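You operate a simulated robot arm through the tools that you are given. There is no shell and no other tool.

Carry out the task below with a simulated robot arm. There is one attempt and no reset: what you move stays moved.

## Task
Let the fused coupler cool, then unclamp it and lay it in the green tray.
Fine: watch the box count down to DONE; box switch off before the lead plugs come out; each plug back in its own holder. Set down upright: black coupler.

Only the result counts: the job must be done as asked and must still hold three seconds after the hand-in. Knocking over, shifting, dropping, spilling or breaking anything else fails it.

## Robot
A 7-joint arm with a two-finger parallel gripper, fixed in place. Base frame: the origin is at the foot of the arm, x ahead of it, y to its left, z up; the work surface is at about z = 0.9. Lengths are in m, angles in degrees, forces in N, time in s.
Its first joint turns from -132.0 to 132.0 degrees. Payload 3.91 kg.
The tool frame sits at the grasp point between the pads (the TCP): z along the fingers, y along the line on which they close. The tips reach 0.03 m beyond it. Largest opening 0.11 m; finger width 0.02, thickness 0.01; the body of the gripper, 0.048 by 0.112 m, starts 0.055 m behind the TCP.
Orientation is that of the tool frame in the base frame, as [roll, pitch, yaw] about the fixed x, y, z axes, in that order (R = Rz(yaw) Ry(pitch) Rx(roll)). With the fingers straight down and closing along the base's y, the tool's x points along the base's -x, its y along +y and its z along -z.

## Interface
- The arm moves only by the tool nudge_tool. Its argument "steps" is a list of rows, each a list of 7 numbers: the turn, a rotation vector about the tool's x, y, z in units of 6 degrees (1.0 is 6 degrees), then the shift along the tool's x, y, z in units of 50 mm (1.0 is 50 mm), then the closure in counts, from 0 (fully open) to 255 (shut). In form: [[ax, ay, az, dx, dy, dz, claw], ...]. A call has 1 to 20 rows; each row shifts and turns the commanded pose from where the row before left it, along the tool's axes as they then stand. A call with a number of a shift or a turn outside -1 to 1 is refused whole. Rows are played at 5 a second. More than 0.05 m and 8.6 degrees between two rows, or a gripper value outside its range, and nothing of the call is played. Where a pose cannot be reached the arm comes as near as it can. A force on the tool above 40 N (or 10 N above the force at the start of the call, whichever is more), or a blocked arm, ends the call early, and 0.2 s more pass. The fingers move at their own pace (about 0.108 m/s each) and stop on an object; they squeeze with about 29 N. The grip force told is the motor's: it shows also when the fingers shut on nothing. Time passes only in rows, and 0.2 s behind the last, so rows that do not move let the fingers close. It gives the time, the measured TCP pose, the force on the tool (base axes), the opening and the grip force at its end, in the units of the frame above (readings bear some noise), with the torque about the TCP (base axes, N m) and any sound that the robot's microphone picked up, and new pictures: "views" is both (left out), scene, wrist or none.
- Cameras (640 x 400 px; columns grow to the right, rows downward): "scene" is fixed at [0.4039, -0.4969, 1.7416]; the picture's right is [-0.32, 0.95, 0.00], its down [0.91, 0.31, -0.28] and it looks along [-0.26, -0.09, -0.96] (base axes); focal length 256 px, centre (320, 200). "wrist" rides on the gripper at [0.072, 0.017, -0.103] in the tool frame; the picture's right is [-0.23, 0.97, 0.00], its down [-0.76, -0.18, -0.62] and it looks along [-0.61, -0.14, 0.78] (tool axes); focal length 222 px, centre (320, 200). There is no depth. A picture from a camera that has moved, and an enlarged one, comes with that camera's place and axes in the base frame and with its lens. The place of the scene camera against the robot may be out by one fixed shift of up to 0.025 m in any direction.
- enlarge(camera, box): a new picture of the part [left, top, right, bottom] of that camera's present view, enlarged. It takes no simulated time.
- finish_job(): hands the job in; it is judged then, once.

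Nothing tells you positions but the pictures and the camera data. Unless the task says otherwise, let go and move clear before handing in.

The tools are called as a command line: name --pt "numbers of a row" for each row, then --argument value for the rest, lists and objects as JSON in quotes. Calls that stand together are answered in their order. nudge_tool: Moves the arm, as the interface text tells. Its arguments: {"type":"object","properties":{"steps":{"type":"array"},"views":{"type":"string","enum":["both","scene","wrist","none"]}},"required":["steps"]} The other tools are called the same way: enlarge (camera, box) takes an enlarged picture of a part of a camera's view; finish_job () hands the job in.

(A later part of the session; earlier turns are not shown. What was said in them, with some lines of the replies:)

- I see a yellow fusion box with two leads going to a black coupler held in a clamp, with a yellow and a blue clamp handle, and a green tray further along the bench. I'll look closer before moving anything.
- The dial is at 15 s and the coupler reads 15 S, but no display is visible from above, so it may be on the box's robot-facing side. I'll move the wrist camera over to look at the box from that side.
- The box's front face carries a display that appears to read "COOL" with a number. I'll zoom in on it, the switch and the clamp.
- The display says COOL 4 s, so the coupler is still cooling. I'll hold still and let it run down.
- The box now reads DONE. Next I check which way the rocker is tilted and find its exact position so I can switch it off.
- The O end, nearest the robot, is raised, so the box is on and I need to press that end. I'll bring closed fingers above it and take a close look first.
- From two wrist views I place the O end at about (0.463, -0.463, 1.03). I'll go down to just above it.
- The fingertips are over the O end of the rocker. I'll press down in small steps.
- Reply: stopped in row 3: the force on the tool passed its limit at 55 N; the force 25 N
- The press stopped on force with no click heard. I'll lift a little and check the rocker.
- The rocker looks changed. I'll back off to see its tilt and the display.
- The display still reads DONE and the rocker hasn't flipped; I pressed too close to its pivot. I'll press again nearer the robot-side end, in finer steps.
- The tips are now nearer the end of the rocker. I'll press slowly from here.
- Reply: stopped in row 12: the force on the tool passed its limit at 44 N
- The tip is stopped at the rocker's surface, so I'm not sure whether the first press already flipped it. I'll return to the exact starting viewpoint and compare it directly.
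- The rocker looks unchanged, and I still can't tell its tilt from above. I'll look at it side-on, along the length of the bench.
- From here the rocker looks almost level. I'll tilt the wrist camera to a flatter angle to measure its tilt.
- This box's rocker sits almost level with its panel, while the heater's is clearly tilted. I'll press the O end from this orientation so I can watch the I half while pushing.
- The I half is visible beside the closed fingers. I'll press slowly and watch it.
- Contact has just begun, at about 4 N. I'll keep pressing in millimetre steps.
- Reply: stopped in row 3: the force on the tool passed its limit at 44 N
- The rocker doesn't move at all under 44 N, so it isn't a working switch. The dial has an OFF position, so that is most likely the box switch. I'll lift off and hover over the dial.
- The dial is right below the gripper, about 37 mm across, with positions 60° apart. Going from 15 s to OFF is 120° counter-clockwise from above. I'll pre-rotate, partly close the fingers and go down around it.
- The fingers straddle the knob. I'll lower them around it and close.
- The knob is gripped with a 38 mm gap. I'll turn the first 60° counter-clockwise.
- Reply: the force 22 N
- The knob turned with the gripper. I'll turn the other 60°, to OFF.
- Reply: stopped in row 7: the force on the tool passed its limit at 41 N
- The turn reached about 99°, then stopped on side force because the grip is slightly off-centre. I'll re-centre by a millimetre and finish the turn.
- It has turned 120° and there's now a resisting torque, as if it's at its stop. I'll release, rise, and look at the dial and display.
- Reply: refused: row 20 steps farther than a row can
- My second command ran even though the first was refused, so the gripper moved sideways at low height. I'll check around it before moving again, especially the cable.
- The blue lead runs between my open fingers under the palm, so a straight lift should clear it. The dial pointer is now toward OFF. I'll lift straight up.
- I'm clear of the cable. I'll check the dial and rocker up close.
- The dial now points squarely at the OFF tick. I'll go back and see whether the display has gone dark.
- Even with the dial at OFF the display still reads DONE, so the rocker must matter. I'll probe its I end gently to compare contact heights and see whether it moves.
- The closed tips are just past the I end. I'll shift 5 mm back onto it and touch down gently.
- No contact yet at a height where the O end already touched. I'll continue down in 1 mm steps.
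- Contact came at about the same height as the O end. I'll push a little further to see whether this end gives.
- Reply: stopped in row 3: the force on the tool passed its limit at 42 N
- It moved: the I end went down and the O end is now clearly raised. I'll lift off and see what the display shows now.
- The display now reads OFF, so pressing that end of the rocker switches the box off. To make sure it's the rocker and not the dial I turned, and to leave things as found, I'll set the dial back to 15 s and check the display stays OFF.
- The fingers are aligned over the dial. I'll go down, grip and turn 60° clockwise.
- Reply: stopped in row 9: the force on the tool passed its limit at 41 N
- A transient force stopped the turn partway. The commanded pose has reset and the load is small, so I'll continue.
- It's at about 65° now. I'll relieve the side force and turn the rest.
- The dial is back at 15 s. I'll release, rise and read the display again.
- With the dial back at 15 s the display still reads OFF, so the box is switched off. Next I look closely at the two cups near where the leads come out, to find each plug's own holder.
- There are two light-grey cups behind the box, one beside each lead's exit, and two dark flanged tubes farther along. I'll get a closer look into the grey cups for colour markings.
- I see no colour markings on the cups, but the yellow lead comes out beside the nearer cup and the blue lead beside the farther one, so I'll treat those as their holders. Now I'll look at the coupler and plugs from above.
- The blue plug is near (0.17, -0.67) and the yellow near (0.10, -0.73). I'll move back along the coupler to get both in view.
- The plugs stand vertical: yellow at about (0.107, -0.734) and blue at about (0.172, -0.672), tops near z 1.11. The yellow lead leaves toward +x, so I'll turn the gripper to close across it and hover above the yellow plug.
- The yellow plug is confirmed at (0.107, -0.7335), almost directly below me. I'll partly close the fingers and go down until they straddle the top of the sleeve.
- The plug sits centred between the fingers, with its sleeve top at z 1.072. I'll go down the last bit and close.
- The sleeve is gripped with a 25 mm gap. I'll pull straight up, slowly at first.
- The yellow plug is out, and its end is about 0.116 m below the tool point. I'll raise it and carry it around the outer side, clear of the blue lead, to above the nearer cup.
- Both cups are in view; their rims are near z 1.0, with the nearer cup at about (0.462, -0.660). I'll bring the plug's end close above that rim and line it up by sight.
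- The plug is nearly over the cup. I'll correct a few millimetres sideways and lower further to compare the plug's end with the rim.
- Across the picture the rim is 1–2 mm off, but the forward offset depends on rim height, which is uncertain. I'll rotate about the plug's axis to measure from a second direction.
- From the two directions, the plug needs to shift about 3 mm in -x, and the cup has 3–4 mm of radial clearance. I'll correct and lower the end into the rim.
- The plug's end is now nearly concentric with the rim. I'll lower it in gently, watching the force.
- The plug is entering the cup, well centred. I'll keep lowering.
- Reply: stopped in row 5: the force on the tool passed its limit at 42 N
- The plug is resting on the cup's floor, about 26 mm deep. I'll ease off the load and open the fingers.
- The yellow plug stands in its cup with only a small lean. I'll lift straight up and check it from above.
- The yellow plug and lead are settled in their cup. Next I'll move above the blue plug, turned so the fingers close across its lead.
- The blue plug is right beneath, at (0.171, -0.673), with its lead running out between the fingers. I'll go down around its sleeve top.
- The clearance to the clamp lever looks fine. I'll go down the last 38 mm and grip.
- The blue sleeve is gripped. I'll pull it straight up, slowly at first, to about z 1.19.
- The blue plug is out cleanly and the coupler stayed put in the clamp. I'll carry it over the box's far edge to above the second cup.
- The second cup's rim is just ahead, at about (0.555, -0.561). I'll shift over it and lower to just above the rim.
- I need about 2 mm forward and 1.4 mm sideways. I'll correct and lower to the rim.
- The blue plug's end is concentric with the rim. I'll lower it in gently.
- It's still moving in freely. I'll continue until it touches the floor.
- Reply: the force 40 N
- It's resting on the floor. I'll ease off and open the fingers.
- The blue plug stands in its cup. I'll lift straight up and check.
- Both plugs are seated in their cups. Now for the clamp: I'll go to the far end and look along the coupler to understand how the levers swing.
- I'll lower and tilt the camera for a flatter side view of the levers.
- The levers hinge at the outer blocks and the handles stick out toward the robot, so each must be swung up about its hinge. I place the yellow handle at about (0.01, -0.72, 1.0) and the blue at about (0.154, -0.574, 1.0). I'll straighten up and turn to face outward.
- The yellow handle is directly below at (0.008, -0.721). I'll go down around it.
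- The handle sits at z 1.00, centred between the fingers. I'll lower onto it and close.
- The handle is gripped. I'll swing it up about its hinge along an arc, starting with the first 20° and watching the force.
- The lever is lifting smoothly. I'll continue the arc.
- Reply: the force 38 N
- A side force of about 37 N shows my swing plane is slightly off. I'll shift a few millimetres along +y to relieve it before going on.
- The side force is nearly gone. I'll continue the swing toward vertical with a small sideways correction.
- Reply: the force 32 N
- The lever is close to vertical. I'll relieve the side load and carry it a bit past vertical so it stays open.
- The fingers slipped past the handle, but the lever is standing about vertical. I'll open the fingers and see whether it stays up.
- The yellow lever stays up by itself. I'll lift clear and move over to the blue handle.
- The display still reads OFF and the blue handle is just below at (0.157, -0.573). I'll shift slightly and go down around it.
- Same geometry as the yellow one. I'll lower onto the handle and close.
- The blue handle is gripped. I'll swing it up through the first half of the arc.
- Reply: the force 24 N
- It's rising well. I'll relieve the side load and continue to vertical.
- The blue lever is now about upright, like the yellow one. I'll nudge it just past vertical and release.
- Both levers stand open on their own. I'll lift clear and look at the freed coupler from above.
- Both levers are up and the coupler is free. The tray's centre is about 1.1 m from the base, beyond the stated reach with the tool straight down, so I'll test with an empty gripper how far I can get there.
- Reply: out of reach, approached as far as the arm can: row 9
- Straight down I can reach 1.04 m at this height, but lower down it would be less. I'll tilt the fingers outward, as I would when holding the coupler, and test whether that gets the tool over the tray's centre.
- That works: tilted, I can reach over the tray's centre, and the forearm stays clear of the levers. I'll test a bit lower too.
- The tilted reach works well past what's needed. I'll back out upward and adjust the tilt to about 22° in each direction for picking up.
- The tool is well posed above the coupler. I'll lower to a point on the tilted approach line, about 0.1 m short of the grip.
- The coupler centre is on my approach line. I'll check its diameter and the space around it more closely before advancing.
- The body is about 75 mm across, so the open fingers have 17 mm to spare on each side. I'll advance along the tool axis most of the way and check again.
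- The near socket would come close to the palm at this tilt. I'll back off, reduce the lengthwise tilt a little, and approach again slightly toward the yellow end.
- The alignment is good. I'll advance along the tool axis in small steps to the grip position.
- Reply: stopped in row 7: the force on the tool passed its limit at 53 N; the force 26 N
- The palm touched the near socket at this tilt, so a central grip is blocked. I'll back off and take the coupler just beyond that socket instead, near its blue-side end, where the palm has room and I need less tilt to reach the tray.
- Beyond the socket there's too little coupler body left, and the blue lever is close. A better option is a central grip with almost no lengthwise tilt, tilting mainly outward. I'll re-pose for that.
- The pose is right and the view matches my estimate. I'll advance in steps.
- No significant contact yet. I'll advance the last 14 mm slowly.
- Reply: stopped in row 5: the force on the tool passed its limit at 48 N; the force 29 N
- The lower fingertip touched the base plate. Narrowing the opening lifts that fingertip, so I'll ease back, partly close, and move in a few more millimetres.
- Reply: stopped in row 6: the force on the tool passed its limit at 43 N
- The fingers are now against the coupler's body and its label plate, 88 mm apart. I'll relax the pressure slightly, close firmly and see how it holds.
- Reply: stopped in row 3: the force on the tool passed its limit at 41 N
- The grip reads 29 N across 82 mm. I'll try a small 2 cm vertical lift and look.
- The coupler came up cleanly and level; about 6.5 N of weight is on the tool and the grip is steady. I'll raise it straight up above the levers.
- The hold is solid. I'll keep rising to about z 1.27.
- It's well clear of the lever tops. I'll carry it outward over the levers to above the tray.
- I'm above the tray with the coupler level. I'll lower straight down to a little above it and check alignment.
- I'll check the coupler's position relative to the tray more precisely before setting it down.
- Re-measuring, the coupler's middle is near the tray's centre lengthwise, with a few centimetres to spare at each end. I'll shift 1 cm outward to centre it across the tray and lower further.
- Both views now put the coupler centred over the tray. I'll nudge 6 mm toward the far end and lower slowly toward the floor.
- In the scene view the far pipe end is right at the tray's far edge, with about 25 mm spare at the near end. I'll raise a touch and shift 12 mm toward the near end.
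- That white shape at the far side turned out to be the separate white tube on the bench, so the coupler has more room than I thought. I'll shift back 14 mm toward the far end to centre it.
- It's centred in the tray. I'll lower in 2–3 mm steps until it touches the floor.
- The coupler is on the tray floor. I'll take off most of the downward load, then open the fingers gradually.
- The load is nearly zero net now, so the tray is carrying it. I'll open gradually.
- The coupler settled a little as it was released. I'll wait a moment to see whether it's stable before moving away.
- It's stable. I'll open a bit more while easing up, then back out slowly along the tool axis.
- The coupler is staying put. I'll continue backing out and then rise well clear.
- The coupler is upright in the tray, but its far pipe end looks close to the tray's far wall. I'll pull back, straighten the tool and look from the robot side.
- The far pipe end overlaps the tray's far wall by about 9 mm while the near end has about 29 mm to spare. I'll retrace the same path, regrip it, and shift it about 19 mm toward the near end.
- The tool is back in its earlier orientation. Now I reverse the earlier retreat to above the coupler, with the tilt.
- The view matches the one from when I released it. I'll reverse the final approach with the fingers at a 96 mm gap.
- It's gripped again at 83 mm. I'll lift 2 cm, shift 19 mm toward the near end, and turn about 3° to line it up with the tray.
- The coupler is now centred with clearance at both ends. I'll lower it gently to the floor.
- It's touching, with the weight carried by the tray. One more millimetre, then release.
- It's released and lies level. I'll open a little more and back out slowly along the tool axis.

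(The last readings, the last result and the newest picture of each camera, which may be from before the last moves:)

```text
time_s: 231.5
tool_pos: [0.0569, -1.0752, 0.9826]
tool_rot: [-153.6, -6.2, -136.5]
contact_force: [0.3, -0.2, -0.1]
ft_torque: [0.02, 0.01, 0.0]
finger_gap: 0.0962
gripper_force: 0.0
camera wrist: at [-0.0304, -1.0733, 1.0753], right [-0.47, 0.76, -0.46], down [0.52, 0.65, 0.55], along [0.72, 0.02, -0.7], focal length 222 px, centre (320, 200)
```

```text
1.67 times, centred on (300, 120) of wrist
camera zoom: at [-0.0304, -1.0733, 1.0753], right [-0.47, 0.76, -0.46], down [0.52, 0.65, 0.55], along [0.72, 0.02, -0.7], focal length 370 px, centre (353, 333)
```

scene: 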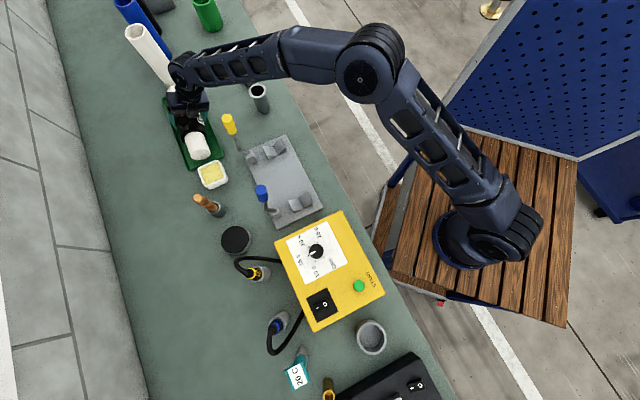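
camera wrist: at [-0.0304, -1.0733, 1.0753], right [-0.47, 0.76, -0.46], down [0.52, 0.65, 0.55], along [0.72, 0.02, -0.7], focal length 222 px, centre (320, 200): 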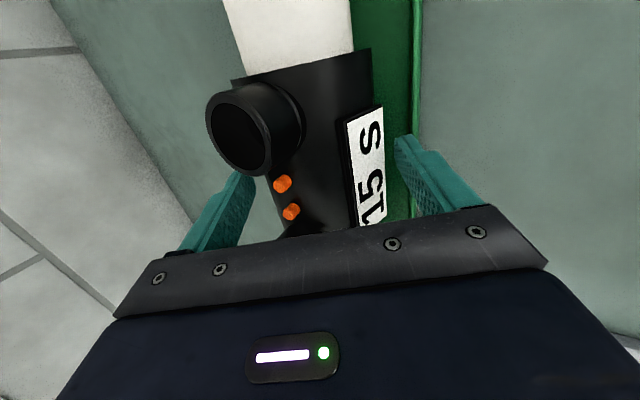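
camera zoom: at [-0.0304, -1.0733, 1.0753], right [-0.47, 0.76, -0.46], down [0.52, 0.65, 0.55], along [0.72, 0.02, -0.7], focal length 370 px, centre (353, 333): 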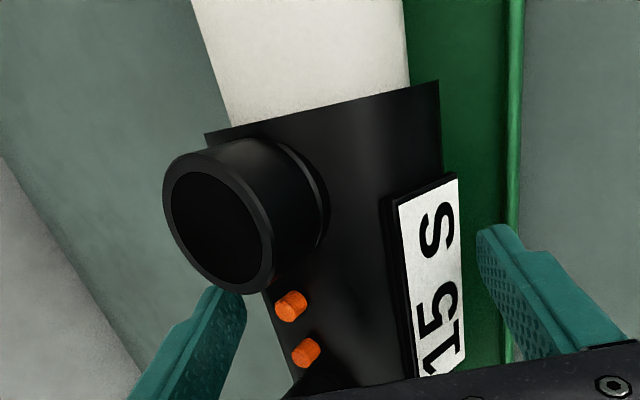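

nudge_tool --pt "0 0 0 0 0 -0.3 32" --pt "0 0 0 0 0 -0.4 32" --pt "0 0 0 0 0 -0.5 32" --pt "0 0 0 0 0 -0.6 20" --pt "0 0 0 0.054 -0.221 -0.445 0" --pt "0 0 0 0.054 -0.221 -0.445 0" --pt "0 0 0 0.054 -0.221 -0.445 0" --pt "0 0 0 0.054 -0.221 -0.445 0" --pt "0 0 0 0.054 -0.221 -0.445 0" --pt "0 0 0 0 0 0 0" --views "both"

enlarge --camera "scene" --box '[145, 60, 245, 170]'

enlarge --camera "wrist" --box '[180, 0, 480, 240]'

```text
time_s: 233.7
tool_pos: [0.0377, -1.0403, 1.1878]
tool_rot: [-153.5, -6.1, -136.5]
contact_force: [0.2, 0.4, -0.7]
ft_torque: [0.02, 0.02, -0.01]
finger_gap: 0.11
gripper_force: 0.1
camera wrist: at [-0.0506, -1.0382, 1.2797], right [-0.47, 0.76, -0.46], down [0.52, 0.65, 0.55], along [0.72, 0.02, -0.7], focal length 222 px, centre (320, 200)
```

scene: 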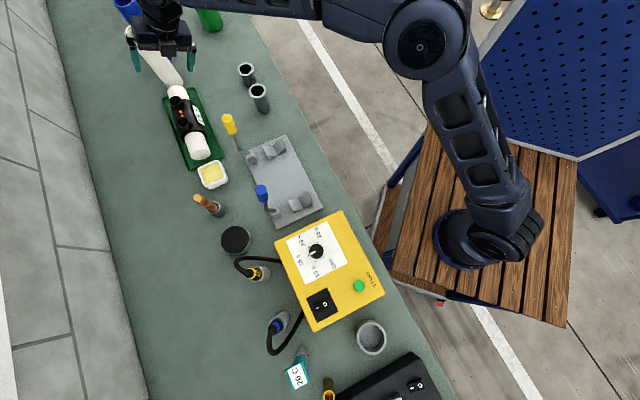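
wrist: 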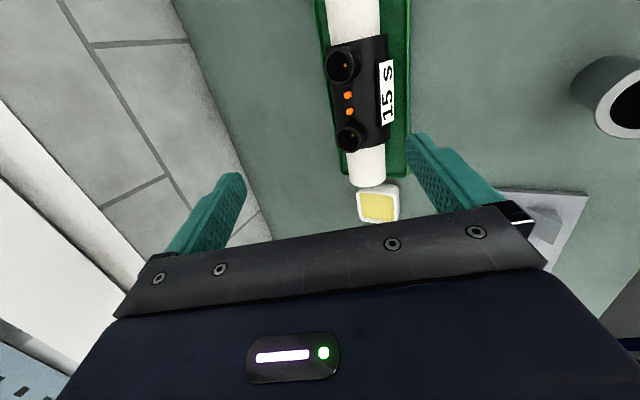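

```text
3.64 times, centred on (195, 115) of scene
camera zoom: at [0.4039, -0.4969, 1.7416], right [-0.32, 0.95, 0.0], down [0.91, 0.31, -0.28], along [-0.26, -0.09, -0.96], focal length 932 px, centre (774, 509)
```

zoom: 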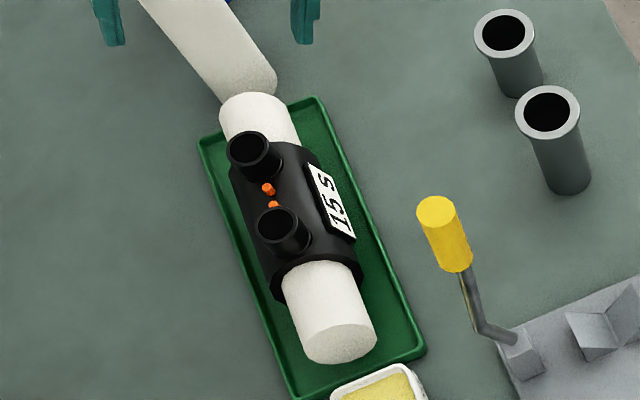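

```text
1.67 times, centred on (330, 120) of wrist
camera zoom: at [-0.0506, -1.0382, 1.2797], right [-0.47, 0.76, -0.46], down [0.52, 0.65, 0.55], along [0.72, 0.02, -0.7], focal length 370 px, centre (303, 333)
```

zoom: 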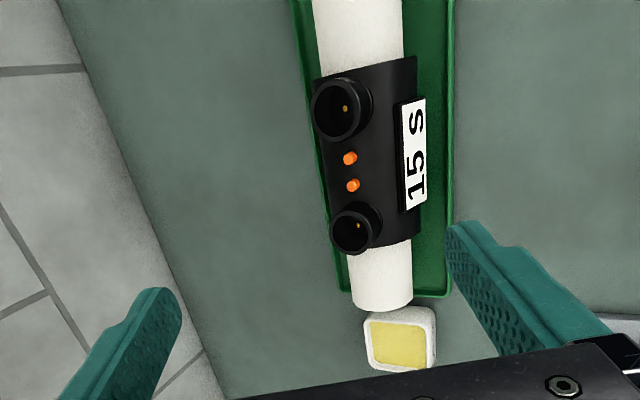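

Now I'll check it from the robot side again, as before.

nudge_tool --pt "0 -0.45 0 0 0 0 0" --pt "0 -0.45 0 0 0 0 0" --pt "-0.867 0 0 0 0 0 0" --pt "-0.867 0 0 0 0 0 0" --pt "-0.867 0 0 0 0 0 0" --pt "-0.867 0 0 0 0 0 0" --pt "-0.867 0 0 0 0 0 0" --pt "0 0 0 -0.376 0.578 -0.4 0" --pt "0 0 0 -0.376 0.578 -0.4 0" --pt "0 0 0 -0.376 0.578 -0.4 0" --pt "0 0 0 -0.376 0.578 -0.4 0" --pt "0 0 0 0 0 0 0" --views "none"

```text
time_s: 236.3
tool_pos: [0.0067, -0.905, 1.2656]
tool_rot: [-179.7, -1.4, -134.1]
contact_force: [0.0, 0.3, 0.2]
ft_torque: [0.04, -0.03, 0.01]
finger_gap: 0.1103
gripper_force: 0.0
```

nudge_tool --pt "0 0 1 0 0 0 0" --pt "0 0 1 0 0 0 0" --pt "0 0 1 0 0 0 0" --pt "0 0 1 0 0 0 0" --pt "0 0 1 0 0 0 0" --pt "0 0 1 0 0 0 0" --pt "0 0 1 0 0 0 0" --pt "0 0 1 0 0 0 0" --pt "0 0 1 0 0 0 0" --pt "0 0 1 0 0 0 0" --pt "0 0 1 0 0 0 0" --pt "0 0 1 0 0 0 0" --pt "0 0 1 0 0 0 0" --pt "0 0 1 0 0 0 0" --pt "0 0 1 0 0 0 0" --pt "0 0 1 0 0 0 0" --pt "0 0 1 0 0 0 0" --pt "0 0 1 0 0 0 0" --pt "0 0 0 0 0 0 0" --views "both"

enlarge --camera "wrist" --box '[240, 80, 440, 220]'

enlarge --camera "scene" --box '[235, 230, 305, 345]'

```text
time_s: 240.3
tool_pos: [0.0068, -0.9038, 1.2655]
tool_rot: [-178.9, 0.8, 117.8]
contact_force: [0.1, 0.0, 0.2]
ft_torque: [0.02, 0.0, -0.01]
finger_gap: 0.11
gripper_force: 0.2
camera wrist: at [-0.0104, -0.829, 1.3669], right [0.97, 0.25, -0.02], down [0.21, -0.74, 0.64], along [0.15, -0.62, -0.77], focal length 222 px, centre (320, 200)
```

scene: 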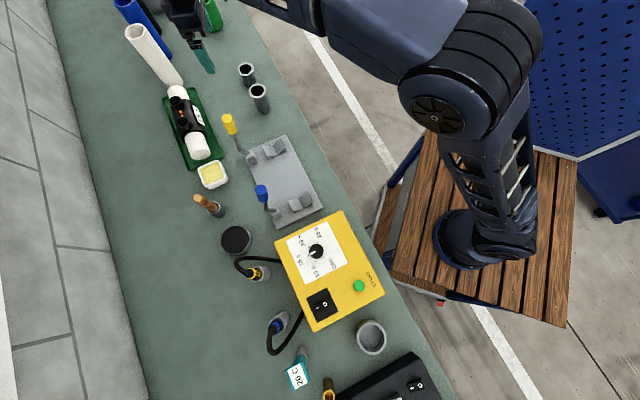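
wrist: 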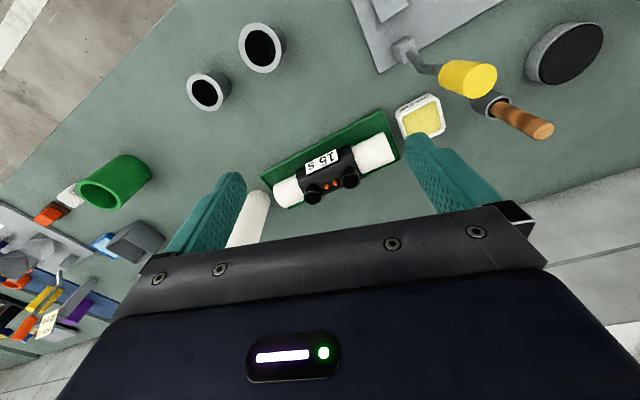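

```text
2.86 times, centred on (340, 150) of wrist
camera zoom: at [-0.0104, -0.829, 1.3669], right [0.97, 0.25, -0.02], down [0.21, -0.74, 0.64], along [0.15, -0.62, -0.77], focal length 635 px, centre (263, 343)
```

zoom: 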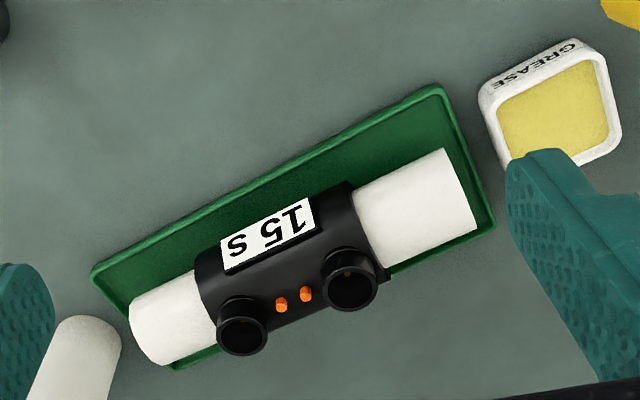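

```text
3.48 times, centred on (270, 288) of scene
camera zoom: at [0.4039, -0.4969, 1.7416], right [-0.32, 0.95, 0.0], down [0.91, 0.31, -0.28], along [-0.26, -0.09, -0.96], focal length 891 px, centre (494, -104)
```

zoom: 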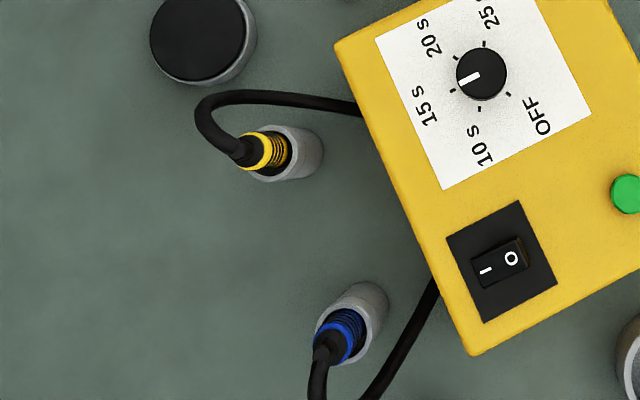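

The job looks complete, so I'm handing it in:
- **Coupler:** it lies upright and fully inside the green tray, has stayed still since I released it, and the arm is clear of it.
- **Plugs:** both stand in the cups beside their own lead exits.
- **Box:** it counted down to DONE and was switched off before the plugs came out. The dial is back at 15 s.
- **Clamp:** both levers are open.

finish_job

```text
The job is handed in.
```

The job is handed in: the fused coupler is cooled, unclamped and lying upright inside the green tray. It stayed still for several seconds after I let go. I don't have a verdict on the hand-in yet.

- **Cooling:** I watched the box count down to DONE before touching anything.
- **Box switch:** it was off before either plug came out, and the display read OFF. The rocker worked opposite to its markings: pressing the O end did nothing and pressing the I end turned the box off. While finding that out I turned the dial to OFF, then set it back to 15 s.
- **Plugs:** each stands in a cup behind the box. The cups carry no colour marks, so I matched each plug to the cup beside where its lead leaves the box. That matching is my inference.
- **Clamp:** both levers are swung up and stayed open by themselves.
- **Coupler in the tray:** on the first try one pipe end overlapped the tray's far wall, so I picked it up again and centred it. It leans a few degrees at most, and each end clears the tray walls by about 1 cm.

While unclamping I bumped the coupler once with the gripper, and earlier the gripper slid sideways over the blue lead. Neither seemed to move anything else out of place.
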